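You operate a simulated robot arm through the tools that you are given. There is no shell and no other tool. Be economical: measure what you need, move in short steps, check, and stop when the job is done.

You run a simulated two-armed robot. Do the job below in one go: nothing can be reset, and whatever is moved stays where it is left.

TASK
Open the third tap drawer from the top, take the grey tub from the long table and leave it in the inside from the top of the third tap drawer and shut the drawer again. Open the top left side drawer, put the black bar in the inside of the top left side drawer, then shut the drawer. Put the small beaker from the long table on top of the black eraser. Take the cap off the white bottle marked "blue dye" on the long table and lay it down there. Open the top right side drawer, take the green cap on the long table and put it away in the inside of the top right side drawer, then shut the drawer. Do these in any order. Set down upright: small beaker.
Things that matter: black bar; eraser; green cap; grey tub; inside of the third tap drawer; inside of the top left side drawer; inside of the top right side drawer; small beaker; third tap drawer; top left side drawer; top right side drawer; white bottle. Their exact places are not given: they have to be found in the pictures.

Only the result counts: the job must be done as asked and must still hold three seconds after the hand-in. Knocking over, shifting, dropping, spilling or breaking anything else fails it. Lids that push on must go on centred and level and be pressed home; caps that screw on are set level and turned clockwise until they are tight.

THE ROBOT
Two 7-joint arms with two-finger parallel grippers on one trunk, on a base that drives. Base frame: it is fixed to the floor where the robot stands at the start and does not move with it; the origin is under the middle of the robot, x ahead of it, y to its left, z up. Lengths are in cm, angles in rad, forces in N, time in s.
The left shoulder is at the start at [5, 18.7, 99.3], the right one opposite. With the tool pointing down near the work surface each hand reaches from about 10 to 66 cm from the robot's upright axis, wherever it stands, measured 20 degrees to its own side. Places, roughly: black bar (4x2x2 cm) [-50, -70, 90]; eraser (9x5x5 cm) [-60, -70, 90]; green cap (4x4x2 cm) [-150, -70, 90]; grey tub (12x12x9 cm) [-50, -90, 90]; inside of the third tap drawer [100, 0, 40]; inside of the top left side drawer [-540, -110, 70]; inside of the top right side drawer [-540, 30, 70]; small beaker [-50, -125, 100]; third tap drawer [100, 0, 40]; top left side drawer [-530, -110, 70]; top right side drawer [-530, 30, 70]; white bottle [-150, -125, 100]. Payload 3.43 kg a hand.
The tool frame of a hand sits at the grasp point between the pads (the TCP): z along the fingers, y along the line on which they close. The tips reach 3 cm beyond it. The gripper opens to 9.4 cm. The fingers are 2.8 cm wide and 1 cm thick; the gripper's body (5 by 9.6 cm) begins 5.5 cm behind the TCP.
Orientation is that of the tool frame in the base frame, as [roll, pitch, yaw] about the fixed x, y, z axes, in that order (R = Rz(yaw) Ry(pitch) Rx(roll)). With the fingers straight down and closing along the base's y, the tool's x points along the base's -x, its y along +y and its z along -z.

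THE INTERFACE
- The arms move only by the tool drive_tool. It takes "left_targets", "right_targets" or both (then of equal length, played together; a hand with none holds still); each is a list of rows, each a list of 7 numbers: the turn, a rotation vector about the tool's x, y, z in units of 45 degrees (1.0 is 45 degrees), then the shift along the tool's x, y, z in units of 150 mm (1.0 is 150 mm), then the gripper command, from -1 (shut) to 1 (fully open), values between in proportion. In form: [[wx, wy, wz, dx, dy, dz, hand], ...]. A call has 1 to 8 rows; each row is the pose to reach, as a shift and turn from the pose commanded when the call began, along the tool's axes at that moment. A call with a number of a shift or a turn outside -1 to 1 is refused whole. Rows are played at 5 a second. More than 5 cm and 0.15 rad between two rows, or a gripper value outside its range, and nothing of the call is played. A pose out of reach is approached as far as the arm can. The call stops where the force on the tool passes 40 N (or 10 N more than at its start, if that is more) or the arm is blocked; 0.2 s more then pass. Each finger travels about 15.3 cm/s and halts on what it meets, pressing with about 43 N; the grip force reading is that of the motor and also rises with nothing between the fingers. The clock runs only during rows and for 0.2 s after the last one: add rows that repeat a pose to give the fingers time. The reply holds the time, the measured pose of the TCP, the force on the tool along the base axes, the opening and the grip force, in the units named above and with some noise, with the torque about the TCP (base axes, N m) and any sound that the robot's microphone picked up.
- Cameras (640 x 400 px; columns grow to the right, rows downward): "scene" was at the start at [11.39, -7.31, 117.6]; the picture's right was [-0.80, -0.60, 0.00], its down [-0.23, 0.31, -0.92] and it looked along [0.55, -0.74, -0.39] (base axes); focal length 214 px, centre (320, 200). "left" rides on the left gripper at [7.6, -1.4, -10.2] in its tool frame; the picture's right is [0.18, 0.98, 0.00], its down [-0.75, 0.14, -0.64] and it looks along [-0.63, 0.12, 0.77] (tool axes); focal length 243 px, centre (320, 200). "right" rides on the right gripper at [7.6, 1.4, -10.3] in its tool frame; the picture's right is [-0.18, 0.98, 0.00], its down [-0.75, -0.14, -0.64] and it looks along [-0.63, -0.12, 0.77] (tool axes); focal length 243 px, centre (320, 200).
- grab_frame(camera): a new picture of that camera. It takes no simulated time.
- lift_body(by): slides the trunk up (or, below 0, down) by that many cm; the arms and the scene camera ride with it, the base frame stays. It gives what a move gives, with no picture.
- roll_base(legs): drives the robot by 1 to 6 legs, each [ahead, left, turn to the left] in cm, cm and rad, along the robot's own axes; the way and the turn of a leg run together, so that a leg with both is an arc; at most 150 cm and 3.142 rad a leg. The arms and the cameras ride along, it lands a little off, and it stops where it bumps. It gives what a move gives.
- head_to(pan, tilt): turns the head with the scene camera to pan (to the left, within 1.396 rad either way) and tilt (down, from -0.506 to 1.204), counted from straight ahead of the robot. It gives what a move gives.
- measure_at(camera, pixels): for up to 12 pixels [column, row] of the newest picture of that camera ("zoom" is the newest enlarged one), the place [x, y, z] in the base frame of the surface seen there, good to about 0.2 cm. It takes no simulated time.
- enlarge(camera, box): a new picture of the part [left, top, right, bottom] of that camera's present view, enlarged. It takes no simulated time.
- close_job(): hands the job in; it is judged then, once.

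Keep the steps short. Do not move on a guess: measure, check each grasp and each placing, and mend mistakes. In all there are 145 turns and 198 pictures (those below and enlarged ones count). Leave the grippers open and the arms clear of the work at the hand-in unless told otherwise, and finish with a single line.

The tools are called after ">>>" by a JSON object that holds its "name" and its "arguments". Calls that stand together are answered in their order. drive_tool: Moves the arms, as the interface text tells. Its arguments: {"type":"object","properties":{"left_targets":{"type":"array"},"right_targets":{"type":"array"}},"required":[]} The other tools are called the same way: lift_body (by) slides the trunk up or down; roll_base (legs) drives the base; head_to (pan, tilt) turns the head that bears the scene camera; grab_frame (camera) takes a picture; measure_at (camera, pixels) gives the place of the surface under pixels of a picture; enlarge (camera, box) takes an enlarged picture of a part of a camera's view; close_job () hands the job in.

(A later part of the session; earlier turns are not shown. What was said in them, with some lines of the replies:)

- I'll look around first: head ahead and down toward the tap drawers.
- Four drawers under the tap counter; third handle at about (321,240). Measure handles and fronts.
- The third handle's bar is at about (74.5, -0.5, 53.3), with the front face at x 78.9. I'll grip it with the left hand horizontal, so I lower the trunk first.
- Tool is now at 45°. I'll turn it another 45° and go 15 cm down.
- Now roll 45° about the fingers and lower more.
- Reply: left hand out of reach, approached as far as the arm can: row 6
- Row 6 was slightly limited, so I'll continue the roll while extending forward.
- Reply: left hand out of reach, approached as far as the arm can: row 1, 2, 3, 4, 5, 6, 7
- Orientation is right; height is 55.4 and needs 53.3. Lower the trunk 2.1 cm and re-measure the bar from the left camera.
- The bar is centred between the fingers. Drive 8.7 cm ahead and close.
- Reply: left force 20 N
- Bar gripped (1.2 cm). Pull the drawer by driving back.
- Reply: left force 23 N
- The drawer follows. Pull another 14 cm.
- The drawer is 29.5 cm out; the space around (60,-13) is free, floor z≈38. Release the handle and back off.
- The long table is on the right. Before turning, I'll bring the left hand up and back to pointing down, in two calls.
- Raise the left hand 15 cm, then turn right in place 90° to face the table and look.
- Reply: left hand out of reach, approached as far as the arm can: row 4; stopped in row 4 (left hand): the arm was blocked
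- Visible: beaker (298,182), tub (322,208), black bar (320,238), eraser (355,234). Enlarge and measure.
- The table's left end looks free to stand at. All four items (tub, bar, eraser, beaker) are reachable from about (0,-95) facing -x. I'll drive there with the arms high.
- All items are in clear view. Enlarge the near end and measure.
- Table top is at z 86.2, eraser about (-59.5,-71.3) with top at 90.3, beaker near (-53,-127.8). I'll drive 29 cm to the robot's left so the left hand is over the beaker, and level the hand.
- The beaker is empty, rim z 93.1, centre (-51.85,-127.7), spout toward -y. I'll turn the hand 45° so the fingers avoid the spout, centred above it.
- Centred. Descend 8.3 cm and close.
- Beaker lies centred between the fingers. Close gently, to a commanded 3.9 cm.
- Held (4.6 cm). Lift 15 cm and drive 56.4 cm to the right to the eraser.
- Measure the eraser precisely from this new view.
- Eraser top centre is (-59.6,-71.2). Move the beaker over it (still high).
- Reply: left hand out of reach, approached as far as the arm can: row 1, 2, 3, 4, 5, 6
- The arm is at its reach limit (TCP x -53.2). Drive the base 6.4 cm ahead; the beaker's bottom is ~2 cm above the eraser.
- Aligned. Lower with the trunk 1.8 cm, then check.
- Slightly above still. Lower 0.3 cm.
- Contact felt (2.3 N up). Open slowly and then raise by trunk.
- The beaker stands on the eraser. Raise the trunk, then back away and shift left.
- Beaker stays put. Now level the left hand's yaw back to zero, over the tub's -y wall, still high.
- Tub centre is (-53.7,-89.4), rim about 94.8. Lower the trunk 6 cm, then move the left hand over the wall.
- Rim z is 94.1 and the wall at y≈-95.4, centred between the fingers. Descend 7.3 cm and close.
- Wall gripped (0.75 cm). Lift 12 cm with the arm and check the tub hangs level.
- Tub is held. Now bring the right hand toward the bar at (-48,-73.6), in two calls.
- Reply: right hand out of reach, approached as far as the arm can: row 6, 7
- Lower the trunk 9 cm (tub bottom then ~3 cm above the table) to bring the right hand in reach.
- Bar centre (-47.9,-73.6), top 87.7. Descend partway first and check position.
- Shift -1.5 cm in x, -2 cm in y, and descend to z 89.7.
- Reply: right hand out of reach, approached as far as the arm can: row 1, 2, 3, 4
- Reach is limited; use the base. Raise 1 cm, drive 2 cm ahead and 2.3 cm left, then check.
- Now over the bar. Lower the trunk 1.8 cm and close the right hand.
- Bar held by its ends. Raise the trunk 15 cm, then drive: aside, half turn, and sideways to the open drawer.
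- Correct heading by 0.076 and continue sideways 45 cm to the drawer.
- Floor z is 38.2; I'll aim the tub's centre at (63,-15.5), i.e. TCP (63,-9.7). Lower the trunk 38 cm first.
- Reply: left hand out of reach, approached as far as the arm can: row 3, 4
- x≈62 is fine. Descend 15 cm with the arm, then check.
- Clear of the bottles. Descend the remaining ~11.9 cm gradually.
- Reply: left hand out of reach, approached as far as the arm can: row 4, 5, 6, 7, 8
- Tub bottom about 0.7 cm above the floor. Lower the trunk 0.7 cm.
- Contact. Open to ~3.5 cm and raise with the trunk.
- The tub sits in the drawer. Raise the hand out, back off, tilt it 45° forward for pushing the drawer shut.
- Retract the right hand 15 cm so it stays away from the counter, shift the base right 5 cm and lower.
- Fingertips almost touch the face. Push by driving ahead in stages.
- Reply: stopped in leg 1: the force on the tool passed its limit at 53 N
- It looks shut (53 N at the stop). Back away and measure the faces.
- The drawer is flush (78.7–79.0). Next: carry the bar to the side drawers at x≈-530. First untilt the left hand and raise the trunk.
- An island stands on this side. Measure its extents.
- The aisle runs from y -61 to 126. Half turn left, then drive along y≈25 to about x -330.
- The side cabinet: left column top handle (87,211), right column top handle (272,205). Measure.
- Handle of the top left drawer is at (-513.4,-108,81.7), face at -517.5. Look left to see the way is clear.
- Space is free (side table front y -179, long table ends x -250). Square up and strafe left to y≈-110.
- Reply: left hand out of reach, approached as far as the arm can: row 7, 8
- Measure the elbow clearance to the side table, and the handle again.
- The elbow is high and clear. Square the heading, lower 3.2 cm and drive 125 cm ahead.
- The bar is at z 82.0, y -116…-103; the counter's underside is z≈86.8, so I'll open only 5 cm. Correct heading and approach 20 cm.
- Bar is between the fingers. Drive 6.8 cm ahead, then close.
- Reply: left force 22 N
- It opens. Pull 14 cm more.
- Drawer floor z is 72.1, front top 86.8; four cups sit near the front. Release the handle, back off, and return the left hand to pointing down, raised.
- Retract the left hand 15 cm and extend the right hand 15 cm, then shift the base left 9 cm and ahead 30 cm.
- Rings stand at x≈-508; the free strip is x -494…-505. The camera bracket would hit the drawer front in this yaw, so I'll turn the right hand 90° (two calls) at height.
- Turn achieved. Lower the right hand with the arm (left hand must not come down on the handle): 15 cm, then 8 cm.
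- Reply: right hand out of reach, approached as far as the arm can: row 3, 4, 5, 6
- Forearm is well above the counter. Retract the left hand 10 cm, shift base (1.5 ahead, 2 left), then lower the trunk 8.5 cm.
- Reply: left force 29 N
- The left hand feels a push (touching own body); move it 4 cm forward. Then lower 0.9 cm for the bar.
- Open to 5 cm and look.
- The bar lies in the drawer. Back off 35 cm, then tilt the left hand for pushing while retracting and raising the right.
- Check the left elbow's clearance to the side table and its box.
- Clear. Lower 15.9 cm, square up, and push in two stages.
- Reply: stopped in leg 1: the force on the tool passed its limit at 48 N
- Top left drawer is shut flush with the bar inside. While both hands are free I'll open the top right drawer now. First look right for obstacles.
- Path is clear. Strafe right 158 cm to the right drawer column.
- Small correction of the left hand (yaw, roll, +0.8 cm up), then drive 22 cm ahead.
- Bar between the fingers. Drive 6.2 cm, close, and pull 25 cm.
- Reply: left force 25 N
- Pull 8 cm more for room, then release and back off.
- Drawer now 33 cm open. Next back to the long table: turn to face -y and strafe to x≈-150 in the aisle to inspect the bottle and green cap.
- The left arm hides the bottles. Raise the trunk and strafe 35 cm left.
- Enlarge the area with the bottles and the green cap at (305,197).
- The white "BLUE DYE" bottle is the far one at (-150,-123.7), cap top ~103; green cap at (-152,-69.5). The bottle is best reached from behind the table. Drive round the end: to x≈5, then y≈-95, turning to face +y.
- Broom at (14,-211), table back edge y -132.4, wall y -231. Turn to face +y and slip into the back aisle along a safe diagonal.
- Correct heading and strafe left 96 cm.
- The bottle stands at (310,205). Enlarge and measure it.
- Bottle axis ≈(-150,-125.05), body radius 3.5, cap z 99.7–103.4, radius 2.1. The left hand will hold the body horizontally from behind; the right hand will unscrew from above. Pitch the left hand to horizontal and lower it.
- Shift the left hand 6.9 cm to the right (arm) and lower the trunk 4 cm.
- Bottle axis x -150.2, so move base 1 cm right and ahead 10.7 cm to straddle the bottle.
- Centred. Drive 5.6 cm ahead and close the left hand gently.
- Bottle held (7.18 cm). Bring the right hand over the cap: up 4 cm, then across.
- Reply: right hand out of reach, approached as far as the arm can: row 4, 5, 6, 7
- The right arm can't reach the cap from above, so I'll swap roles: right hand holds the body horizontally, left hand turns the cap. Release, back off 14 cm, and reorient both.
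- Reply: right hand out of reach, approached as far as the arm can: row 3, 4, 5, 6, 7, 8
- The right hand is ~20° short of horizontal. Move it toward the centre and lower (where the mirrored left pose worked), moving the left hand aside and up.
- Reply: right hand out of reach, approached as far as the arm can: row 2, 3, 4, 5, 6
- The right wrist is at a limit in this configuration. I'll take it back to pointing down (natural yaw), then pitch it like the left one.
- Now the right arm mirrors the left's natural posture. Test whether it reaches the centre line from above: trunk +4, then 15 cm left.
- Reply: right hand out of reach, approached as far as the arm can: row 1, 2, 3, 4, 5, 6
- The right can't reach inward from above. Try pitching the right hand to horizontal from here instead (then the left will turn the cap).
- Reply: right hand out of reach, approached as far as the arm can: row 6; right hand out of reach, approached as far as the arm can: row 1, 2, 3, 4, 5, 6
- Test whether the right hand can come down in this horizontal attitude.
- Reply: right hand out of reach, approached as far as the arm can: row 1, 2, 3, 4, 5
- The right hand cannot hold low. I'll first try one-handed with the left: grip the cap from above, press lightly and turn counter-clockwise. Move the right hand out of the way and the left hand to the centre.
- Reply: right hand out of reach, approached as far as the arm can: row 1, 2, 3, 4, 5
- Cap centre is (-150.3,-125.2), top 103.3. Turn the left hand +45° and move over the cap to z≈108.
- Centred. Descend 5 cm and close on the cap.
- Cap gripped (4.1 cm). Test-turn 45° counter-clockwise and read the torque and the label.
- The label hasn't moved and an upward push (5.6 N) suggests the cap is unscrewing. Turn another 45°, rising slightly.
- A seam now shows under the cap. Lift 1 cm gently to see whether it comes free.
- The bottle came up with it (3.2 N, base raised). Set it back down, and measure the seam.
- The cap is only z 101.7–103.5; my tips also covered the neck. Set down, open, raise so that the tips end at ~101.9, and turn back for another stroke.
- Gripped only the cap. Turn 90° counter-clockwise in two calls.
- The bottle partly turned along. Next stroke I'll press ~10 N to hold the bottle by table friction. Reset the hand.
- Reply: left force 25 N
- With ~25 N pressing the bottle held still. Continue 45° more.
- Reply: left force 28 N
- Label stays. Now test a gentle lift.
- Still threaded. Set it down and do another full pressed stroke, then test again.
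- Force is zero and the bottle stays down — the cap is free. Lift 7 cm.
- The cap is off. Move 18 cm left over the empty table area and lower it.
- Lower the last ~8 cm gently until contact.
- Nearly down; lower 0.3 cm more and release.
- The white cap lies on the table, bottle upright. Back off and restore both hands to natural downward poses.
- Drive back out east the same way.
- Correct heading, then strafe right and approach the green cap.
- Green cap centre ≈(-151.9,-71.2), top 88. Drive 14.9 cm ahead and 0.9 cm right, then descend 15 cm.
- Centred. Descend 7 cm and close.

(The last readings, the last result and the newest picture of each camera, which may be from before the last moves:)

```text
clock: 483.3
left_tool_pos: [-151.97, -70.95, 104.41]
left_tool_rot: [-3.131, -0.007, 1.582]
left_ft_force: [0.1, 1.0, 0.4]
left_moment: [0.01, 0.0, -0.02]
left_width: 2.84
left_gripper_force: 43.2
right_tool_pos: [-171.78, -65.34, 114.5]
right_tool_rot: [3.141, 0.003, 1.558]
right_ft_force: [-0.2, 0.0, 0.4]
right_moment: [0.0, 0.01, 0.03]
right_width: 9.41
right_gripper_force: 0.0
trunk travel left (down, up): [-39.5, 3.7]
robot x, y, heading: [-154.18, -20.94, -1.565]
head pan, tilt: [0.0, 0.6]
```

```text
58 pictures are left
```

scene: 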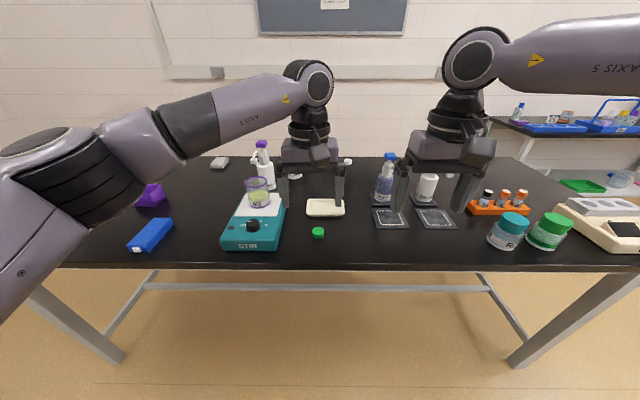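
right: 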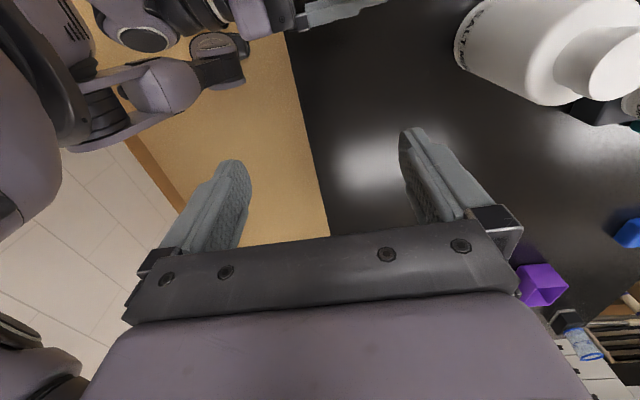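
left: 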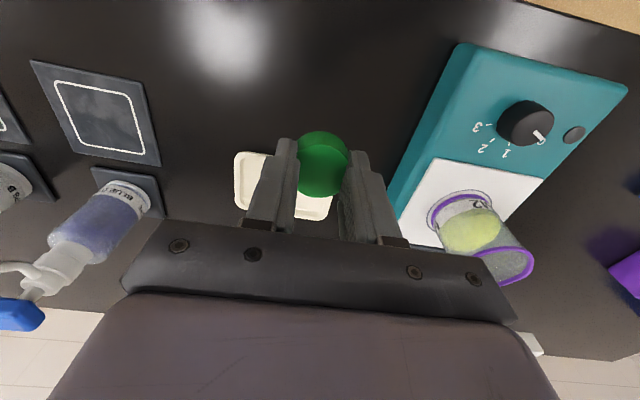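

Green cap held (2.84 cm). Drive to the open top right drawer: back off, turn to face -x, and approach.

>>> {"name": "roll_base", "arguments": {"legs": [[-40, 0, 0], [0, 0, -1.575], [0, -10, 0], [130, 0, 0], [110, 0, 0]]}}

>>> {"name": "head_to", "arguments": {"pan": 0, "tilt": 0.6}}

>>> {"name": "grab_frame", "arguments": {"camera": "scene"}}

```text
clock: 502.1
left_tool_pos: [-444.25, 26.75, 104.4]
left_tool_rot: [-3.131, -0.009, 0.009]
left_ft_force: [0.9, 0.7, -0.6]
left_moment: [0.01, 0.02, -0.05]
left_width: 3.36
left_gripper_force: 42.9
right_tool_pos: [-438.65, 46.59, 114.26]
right_tool_rot: [-3.14, 0.002, -0.018]
right_ft_force: [0.6, 0.0, -0.1]
right_moment: [0.01, -0.01, -0.01]
right_width: 9.4
right_gripper_force: 0.1
trunk travel left (down, up): [-39.5, 3.7]
robot x, y, heading: [-394.01, 28.43, 3.139]
head pan, tilt: [0.0, 0.6]
```

```text
clock: 502.7
left_tool_pos: [-444.24, 26.84, 104.4]
left_tool_rot: [-3.132, -0.01, 0.009]
left_ft_force: [0.1, -0.5, 0.0]
left_moment: [0.0, -0.05, 0.0]
left_width: 3.34
left_gripper_force: 43.0
right_tool_pos: [-438.58, 46.59, 114.44]
right_tool_rot: [3.14, 0.003, -0.017]
right_ft_force: [-0.2, 0.4, -0.3]
right_moment: [0.0, 0.01, -0.02]
right_width: 9.4
right_gripper_force: 0.0
trunk travel left (down, up): [-39.5, 3.7]
robot x, y, heading: [-393.93, 27.95, 3.139]
head pan, tilt: [0.0, 0.6]
```

```text
57 pictures are left
```

scene: 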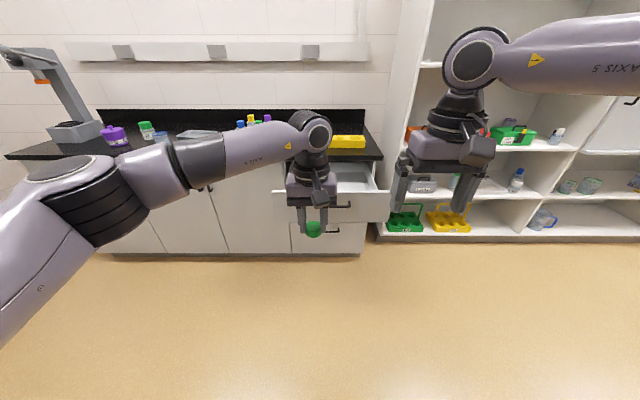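

The grip width changed; check the cap in the left camera.

>>> {"name": "grab_frame", "arguments": {"camera": "left"}}

>>> {"name": "measure_at", "arguments": {"camera": "scene", "pixels": [[280, 195], [385, 200], [350, 185], [345, 205]]}}

```text
56 pictures are left
```

left: 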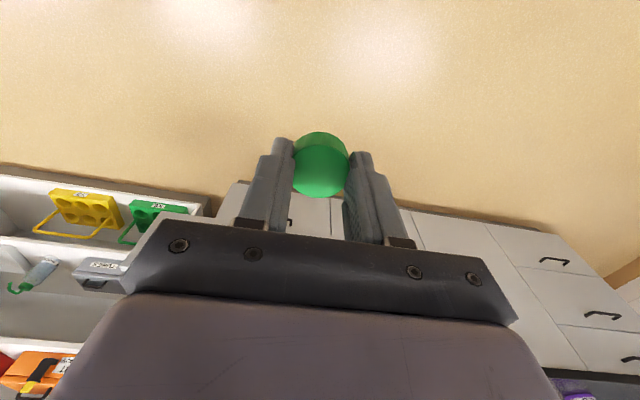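

```text
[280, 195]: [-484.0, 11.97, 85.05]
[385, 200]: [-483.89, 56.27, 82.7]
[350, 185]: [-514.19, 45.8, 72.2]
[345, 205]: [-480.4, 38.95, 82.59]
```

Still held firmly. Move right 10 cm and ahead 55 cm over the drawer.

>>> {"name": "roll_base", "arguments": {"legs": [[0, -9.5, 0], [53, 0, 0]]}}

>>> {"name": "grab_frame", "arguments": {"camera": "left"}}

>>> {"name": "head_to", "arguments": {"pan": 0, "tilt": 0.9}}

>>> {"name": "grab_frame", "arguments": {"camera": "scene"}}

```text
clock: 506.9
left_tool_pos: [-497.23, 35.69, 104.38]
left_tool_rot: [-3.132, -0.008, 0.016]
left_ft_force: [-0.5, 0.0, 0.4]
left_moment: [-0.02, 0.0, 0.02]
left_width: 3.33
left_gripper_force: 42.6
right_tool_pos: [-491.61, 55.43, 114.43]
right_tool_rot: [3.14, 0.001, -0.01]
right_ft_force: [-0.5, 0.3, -0.2]
right_moment: [-0.01, -0.02, -0.01]
right_width: 9.39
right_gripper_force: 0.0
trunk travel left (down, up): [-39.5, 3.7]
robot x, y, heading: [-446.68, 37.35, -3.131]
head pan, tilt: [0.0, 0.6]
```

```text
55 pictures are left
```

left: 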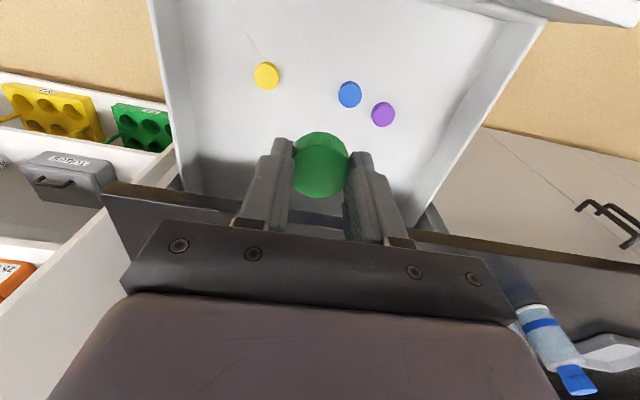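

```text
clock: 507.7
left_tool_pos: [-497.09, 35.73, 104.37]
left_tool_rot: [-3.131, -0.007, 0.017]
left_ft_force: [0.1, 0.6, 0.1]
left_moment: [-0.01, -0.03, -0.01]
left_width: 3.37
left_gripper_force: 42.9
right_tool_pos: [-491.65, 55.43, 114.41]
right_tool_rot: [3.141, 0.003, -0.011]
right_ft_force: [0.0, -0.2, -0.6]
right_moment: [0.02, 0.01, 0.01]
right_width: 9.41
right_gripper_force: 0.1
trunk travel left (down, up): [-39.5, 3.7]
robot x, y, heading: [-446.75, 37.4, -3.134]
head pan, tilt: [0.0, 0.901]
```

```text
54 pictures are left
5 turns are left
```

scene: 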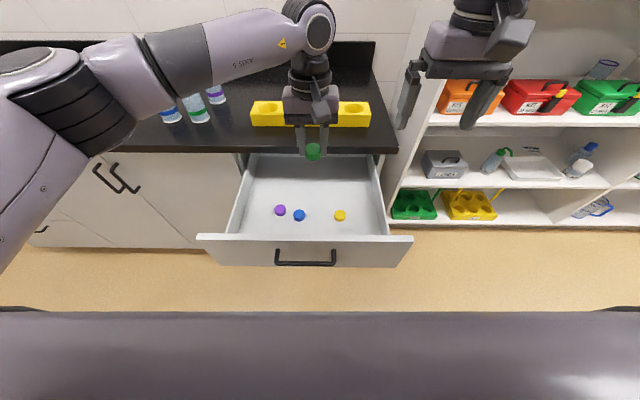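

Few turns remain, so I batch: lower (trunk 20, arm 8.5), release the green cap between the other caps, raise, back off, look.

>>> {"name": "lift_body", "arguments": {"by": -20}}

>>> {"name": "drive_tool", "arguments": {"left_targets": [[0, 0, 0, 0, 0, 0.2, -0.5], [0, 0, 0, 0, 0, 0.4, -0.5], [0, 0, 0, 0, 0, 0.565, -0.5], [0, 0, 0, 0, 0, 0.565, -0.5], [0, 0, 0, 0, 0, 0.565, -0.1], [0, 0, 0, 0, 0, 0.565, 0.1], [0, 0, 0, 0, 0, 0.565, 0.1]]}}

>>> {"name": "drive_tool", "arguments": {"left_targets": [[0, 0, 0, 0, 0, -0.2, 0.1], [0, 0, 0, 0, 0, -0.45, 0.1], [0, 0, 0, 0, 0, -0.7, 0.1], [0, 0, 0, 0, 0, -0.8, 0.1]]}}

>>> {"name": "lift_body", "arguments": {"by": 10}}

>>> {"name": "grab_frame", "arguments": {"camera": "left"}}

>>> {"name": "roll_base", "arguments": {"legs": [[-42, 0, 0]]}}

>>> {"name": "head_to", "arguments": {"pan": 0, "tilt": 0.7}}

>>> {"name": "grab_frame", "arguments": {"camera": "scene"}}

```text
clock: 509.9
left_tool_pos: [-497.19, 35.64, 84.43]
left_tool_rot: [-3.13, -0.008, 0.017]
left_ft_force: [-0.3, -0.3, 0.1]
left_moment: [0.03, 0.0, 0.01]
left_width: 3.34
left_gripper_force: 42.6
right_tool_pos: [-491.65, 55.48, 94.51]
right_tool_rot: [-3.141, 0.001, -0.012]
right_ft_force: [-0.5, -0.3, -0.1]
right_moment: [0.01, 0.01, 0.0]
right_width: 9.41
right_gripper_force: 0.1
trunk travel left (down, up): [-19.5, 23.7]
robot x, y, heading: [-447.09, 37.58, -3.134]
head pan, tilt: [0.0, 0.901]
```

```text
clock: 511.5
left_tool_pos: [-497.14, 35.76, 75.99]
left_tool_rot: [-3.131, -0.008, 0.016]
left_ft_force: [0.0, 0.5, -0.3]
left_moment: [0.01, 0.03, -0.04]
left_width: 5.16
left_gripper_force: 0.1
right_tool_pos: [-491.65, 55.55, 94.44]
right_tool_rot: [3.14, 0.001, -0.011]
right_ft_force: [-0.1, 0.8, 0.2]
right_moment: [0.01, 0.03, 0.01]
right_width: 9.42
right_gripper_force: 0.0
trunk travel left (down, up): [-19.5, 23.7]
robot x, y, heading: [-446.52, 37.28, -3.134]
head pan, tilt: [0.0, 0.901]
```

```text
clock: 512.5
left_tool_pos: [-496.96, 35.58, 88.05]
left_tool_rot: [-3.132, -0.007, 0.016]
left_ft_force: [-0.7, -0.8, -0.4]
left_moment: [-0.02, -0.02, -0.03]
left_width: 5.17
left_gripper_force: 0.0
right_tool_pos: [-491.51, 55.46, 94.36]
right_tool_rot: [3.141, 0.003, -0.011]
right_ft_force: [-0.2, 0.3, 0.3]
right_moment: [-0.03, 0.02, 0.02]
right_width: 9.4
right_gripper_force: 0.0
trunk travel left (down, up): [-19.5, 23.7]
robot x, y, heading: [-446.89, 37.23, -3.129]
head pan, tilt: [0.0, 0.901]
```

```text
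clock: 513.8
left_tool_pos: [-496.95, 35.78, 98.02]
left_tool_rot: [-3.133, -0.007, 0.016]
left_ft_force: [0.4, 0.4, 0.9]
left_moment: [-0.03, 0.01, 0.01]
left_width: 5.19
left_gripper_force: 0.0
right_tool_pos: [-491.59, 55.57, 104.35]
right_tool_rot: [3.142, 0.001, -0.011]
right_ft_force: [-0.1, 0.7, 0.3]
right_moment: [-0.03, 0.01, 0.0]
right_width: 9.4
right_gripper_force: 0.0
trunk travel left (down, up): [-29.5, 13.7]
robot x, y, heading: [-446.94, 37.48, -3.137]
head pan, tilt: [0.0, 0.901]
```

```text
53 pictures are left
```

left: 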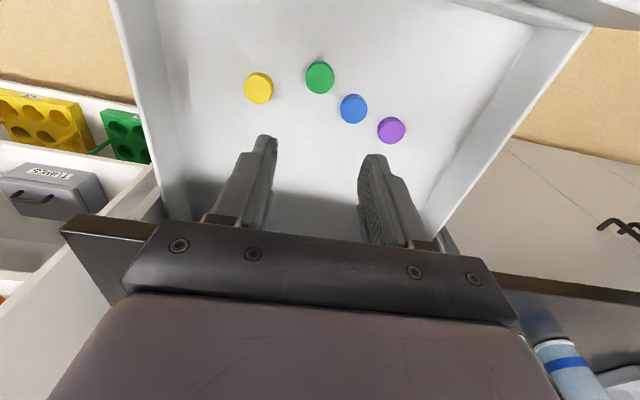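

```text
clock: 516.3
left_tool_pos: [-455.84, 35.92, 98.0]
left_tool_rot: [-3.132, -0.008, 0.017]
left_ft_force: [0.9, -0.1, 0.2]
left_moment: [-0.02, 0.04, 0.02]
left_width: 5.18
left_gripper_force: 0.0
right_tool_pos: [-450.57, 55.74, 104.49]
right_tool_rot: [-3.141, 0.003, -0.007]
right_ft_force: [0.2, 0.3, -0.1]
right_moment: [-0.02, 0.03, -0.03]
right_width: 9.39
right_gripper_force: 0.1
trunk travel left (down, up): [-29.5, 13.7]
robot x, y, heading: [-406.16, 37.69, -3.134]
head pan, tilt: [0.0, 0.901]
```

```text
clock: 517.1
left_tool_pos: [-455.93, 36.02, 97.99]
left_tool_rot: [-3.13, -0.007, 0.018]
left_ft_force: [0.1, -0.5, -0.2]
left_moment: [0.04, 0.02, 0.01]
left_width: 5.15
left_gripper_force: 0.1
right_tool_pos: [-450.57, 55.62, 104.42]
right_tool_rot: [-3.141, 0.003, -0.006]
right_ft_force: [0.0, 0.1, -0.1]
right_moment: [0.02, 0.01, 0.05]
right_width: 9.4
right_gripper_force: 0.0
trunk travel left (down, up): [-29.5, 13.7]
robot x, y, heading: [-405.9, 37.62, -3.131]
head pan, tilt: [0.0, 0.7]
```

```text
52 pictures are left
4 turns are left
```

scene: 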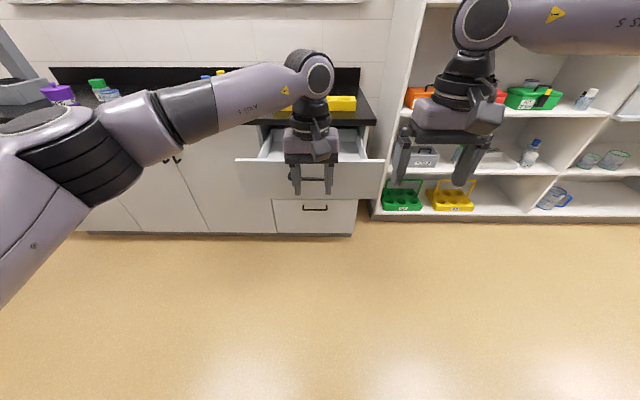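

The green cap lies in the drawer. Now tilt the left hand, lower, shift left beside the handle, push the drawer shut, back off and look.

>>> {"name": "drive_tool", "arguments": {"left_targets": [[0, -0.16, 0, 0, 0, 0.16, -1], [0, -0.32, 0, 0, 0, 0.32, -1], [0, -0.48, 0, 0, 0, 0.48, -1], [0, -0.64, 0, 0, 0, 0.64, -1], [0, -0.82, 0, 0, 0, 0.82, -1], [0, -1, 0, 0, 0, 1, -1], [0, -1, 0, 0, 0, 1, -1]]}}

>>> {"name": "lift_body", "arguments": {"by": -1.9}}

>>> {"name": "roll_base", "arguments": {"legs": [[0, 0, -0.01], [0, 15, 0], [24, 0, 0], [20, 0, 0]]}}

>>> {"name": "roll_base", "arguments": {"legs": [[16.5, 0, 0]]}}

>>> {"name": "roll_base", "arguments": {"legs": [[-35, 0, 0]]}}

>>> {"name": "grab_frame", "arguments": {"camera": "scene"}}

>>> {"name": "measure_at", "arguments": {"camera": "scene", "pixels": [[300, 180], [320, 185], [340, 170], [340, 180], [350, 175], [360, 170], [330, 200], [360, 200], [380, 180], [400, 175], [420, 180], [380, 200]]}}

```text
clock: 518.7
left_tool_pos: [-455.72, 35.94, 82.8]
left_tool_rot: [-3.125, 0.778, 0.03]
left_ft_force: [-0.3, 0.2, -0.8]
left_moment: [0.05, -0.02, 0.04]
left_width: 0.01
left_gripper_force: 33.0
right_tool_pos: [-450.59, 55.76, 104.52]
right_tool_rot: [3.141, 0.0, -0.005]
right_ft_force: [0.5, -0.3, -0.1]
right_moment: [-0.01, 0.04, 0.01]
right_width: 9.4
right_gripper_force: 0.0
trunk travel left (down, up): [-29.5, 13.7]
robot x, y, heading: [-405.24, 37.66, -3.133]
head pan, tilt: [0.0, 0.7]
```

```text
clock: 519.3
left_tool_pos: [-455.77, 36.15, 80.95]
left_tool_rot: [-3.128, 0.78, 0.027]
left_ft_force: [-0.1, -0.9, -0.5]
left_moment: [0.0, 0.02, -0.01]
left_width: 0.03
left_gripper_force: 32.8
right_tool_pos: [-450.61, 55.68, 102.53]
right_tool_rot: [-3.141, 0.002, -0.008]
right_ft_force: [-0.1, -0.2, 0.3]
right_moment: [0.0, 0.01, 0.02]
right_width: 9.4
right_gripper_force: 0.2
trunk travel left (down, up): [-27.6, 15.6]
robot x, y, heading: [-405.78, 37.51, -3.131]
head pan, tilt: [0.0, 0.7]
```

```text
clock: 524.2
left_tool_pos: [-499.56, 20.92, 80.95]
left_tool_rot: [-3.13, 0.777, 0.023]
left_ft_force: [0.1, 0.2, 0.3]
left_moment: [-0.02, -0.02, 0.06]
left_width: 0.01
left_gripper_force: 32.8
right_tool_pos: [-494.39, 40.67, 102.58]
right_tool_rot: [3.14, 0.002, -0.013]
right_ft_force: [-0.6, -0.6, -0.4]
right_moment: [0.03, -0.01, 0.01]
right_width: 9.41
right_gripper_force: 0.0
trunk travel left (down, up): [-27.6, 15.6]
robot x, y, heading: [-449.4, 22.57, -3.138]
head pan, tilt: [0.0, 0.7]
```

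```text
clock: 525.7
left_tool_pos: [-513.86, 21.25, 80.45]
left_tool_rot: [-3.128, 0.748, 0.009]
left_ft_force: [2.4, -1.3, 1.1]
left_moment: [0.0, 0.03, 0.02]
left_width: 0.01
left_gripper_force: 32.9
right_tool_pos: [-509.74, 40.72, 102.42]
right_tool_rot: [3.141, 0.0, -0.013]
right_ft_force: [-0.4, -0.2, 0.0]
right_moment: [-0.01, 0.02, -0.01]
right_width: 9.39
right_gripper_force: 0.1
trunk travel left (down, up): [-27.6, 15.6]
robot x, y, heading: [-465.44, 22.64, -3.137]
head pan, tilt: [0.0, 0.7]
stopped in leg 1: the force on the tool passed its limit at 82 N (the readings are from after the stop); the commanded pose is now the measured one
```

```text
clock: 527.9
left_tool_pos: [-479.03, 21.49, 80.43]
left_tool_rot: [-3.129, 0.75, 0.007]
left_ft_force: [-0.6, -0.1, -0.5]
left_moment: [-0.04, -0.01, -0.01]
left_width: 0.0
left_gripper_force: 32.8
right_tool_pos: [-474.9, 40.88, 102.4]
right_tool_rot: [-3.14, 0.0, -0.013]
right_ft_force: [0.2, -0.4, 0.1]
right_moment: [0.04, -0.01, 0.03]
right_width: 9.4
right_gripper_force: 0.0
trunk travel left (down, up): [-27.6, 15.6]
robot x, y, heading: [-430.14, 22.35, -3.135]
head pan, tilt: [0.0, 0.7]
```

```text
51 pictures are left
```

scene: 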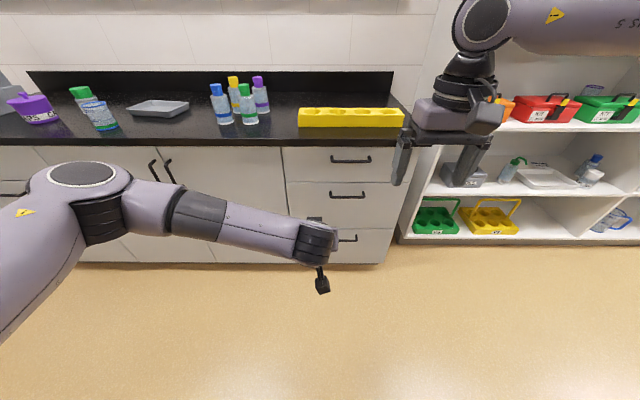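

```text
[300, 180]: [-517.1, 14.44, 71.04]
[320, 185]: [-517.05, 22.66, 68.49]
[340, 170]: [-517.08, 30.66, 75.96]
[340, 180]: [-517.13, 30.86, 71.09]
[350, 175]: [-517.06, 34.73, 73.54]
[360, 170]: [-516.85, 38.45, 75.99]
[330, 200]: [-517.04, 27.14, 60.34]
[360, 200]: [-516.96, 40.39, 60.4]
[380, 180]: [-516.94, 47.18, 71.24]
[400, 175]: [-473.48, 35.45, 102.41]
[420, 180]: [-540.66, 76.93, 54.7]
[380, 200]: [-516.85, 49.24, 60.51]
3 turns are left
```

The top right drawer is flush (-517.0). Open the left gripper and stay clear.

>>> {"name": "roll_base", "arguments": {"legs": [[-20, 0, 0]]}}

>>> {"name": "drive_tool", "arguments": {"left_targets": [[0, 0, 0, 0, 0, 0, 0], [0, 0, 0, 0, 0, 0, 1], [0, 0, 0, 0, 0, 0, 1], [0, 0, 0, 0, 0, 0, 1]]}}

```text
clock: 529.5
left_tool_pos: [-459.12, 21.56, 80.43]
left_tool_rot: [-3.133, 0.749, 0.006]
left_ft_force: [-0.7, 0.7, 0.2]
left_moment: [0.02, -0.01, 0.03]
left_width: 0.0
left_gripper_force: 33.0
right_tool_pos: [-454.95, 40.93, 102.41]
right_tool_rot: [3.141, 0.0, -0.014]
right_ft_force: [-0.4, -0.4, -0.1]
right_moment: [-0.01, 0.0, 0.0]
right_width: 9.42
right_gripper_force: 0.1
trunk travel left (down, up): [-27.6, 15.6]
robot x, y, heading: [-410.14, 22.58, -3.137]
head pan, tilt: [0.0, 0.7]
```

```text
clock: 530.5
left_tool_pos: [-459.05, 21.6, 80.43]
left_tool_rot: [-3.131, 0.751, 0.006]
left_ft_force: [0.3, 0.2, 0.2]
left_moment: [-0.06, 0.01, -0.02]
left_width: 9.41
left_gripper_force: 0.0
right_tool_pos: [-455.0, 40.98, 102.39]
right_tool_rot: [-3.14, 0.001, -0.014]
right_ft_force: [0.8, -0.2, -0.3]
right_moment: [0.04, -0.01, -0.01]
right_width: 9.39
right_gripper_force: 0.0
trunk travel left (down, up): [-27.6, 15.6]
robot x, y, heading: [-410.19, 22.54, -3.137]
head pan, tilt: [0.0, 0.7]
2 turns are left
```

All tasks are done, both grippers are open and the arms are clear, so I hand in.

>>> {"name": "close_job", "arguments": {}}

```text
The job is handed in.
```

I did all five tasks and handed the job in: the tub, black bar and green cap are in their drawers with the drawers shut, the beaker stands upright on the eraser, and the blue dye bottle's cap lies on the long table; the only shift is that the dye bottle turned slightly where it stands.
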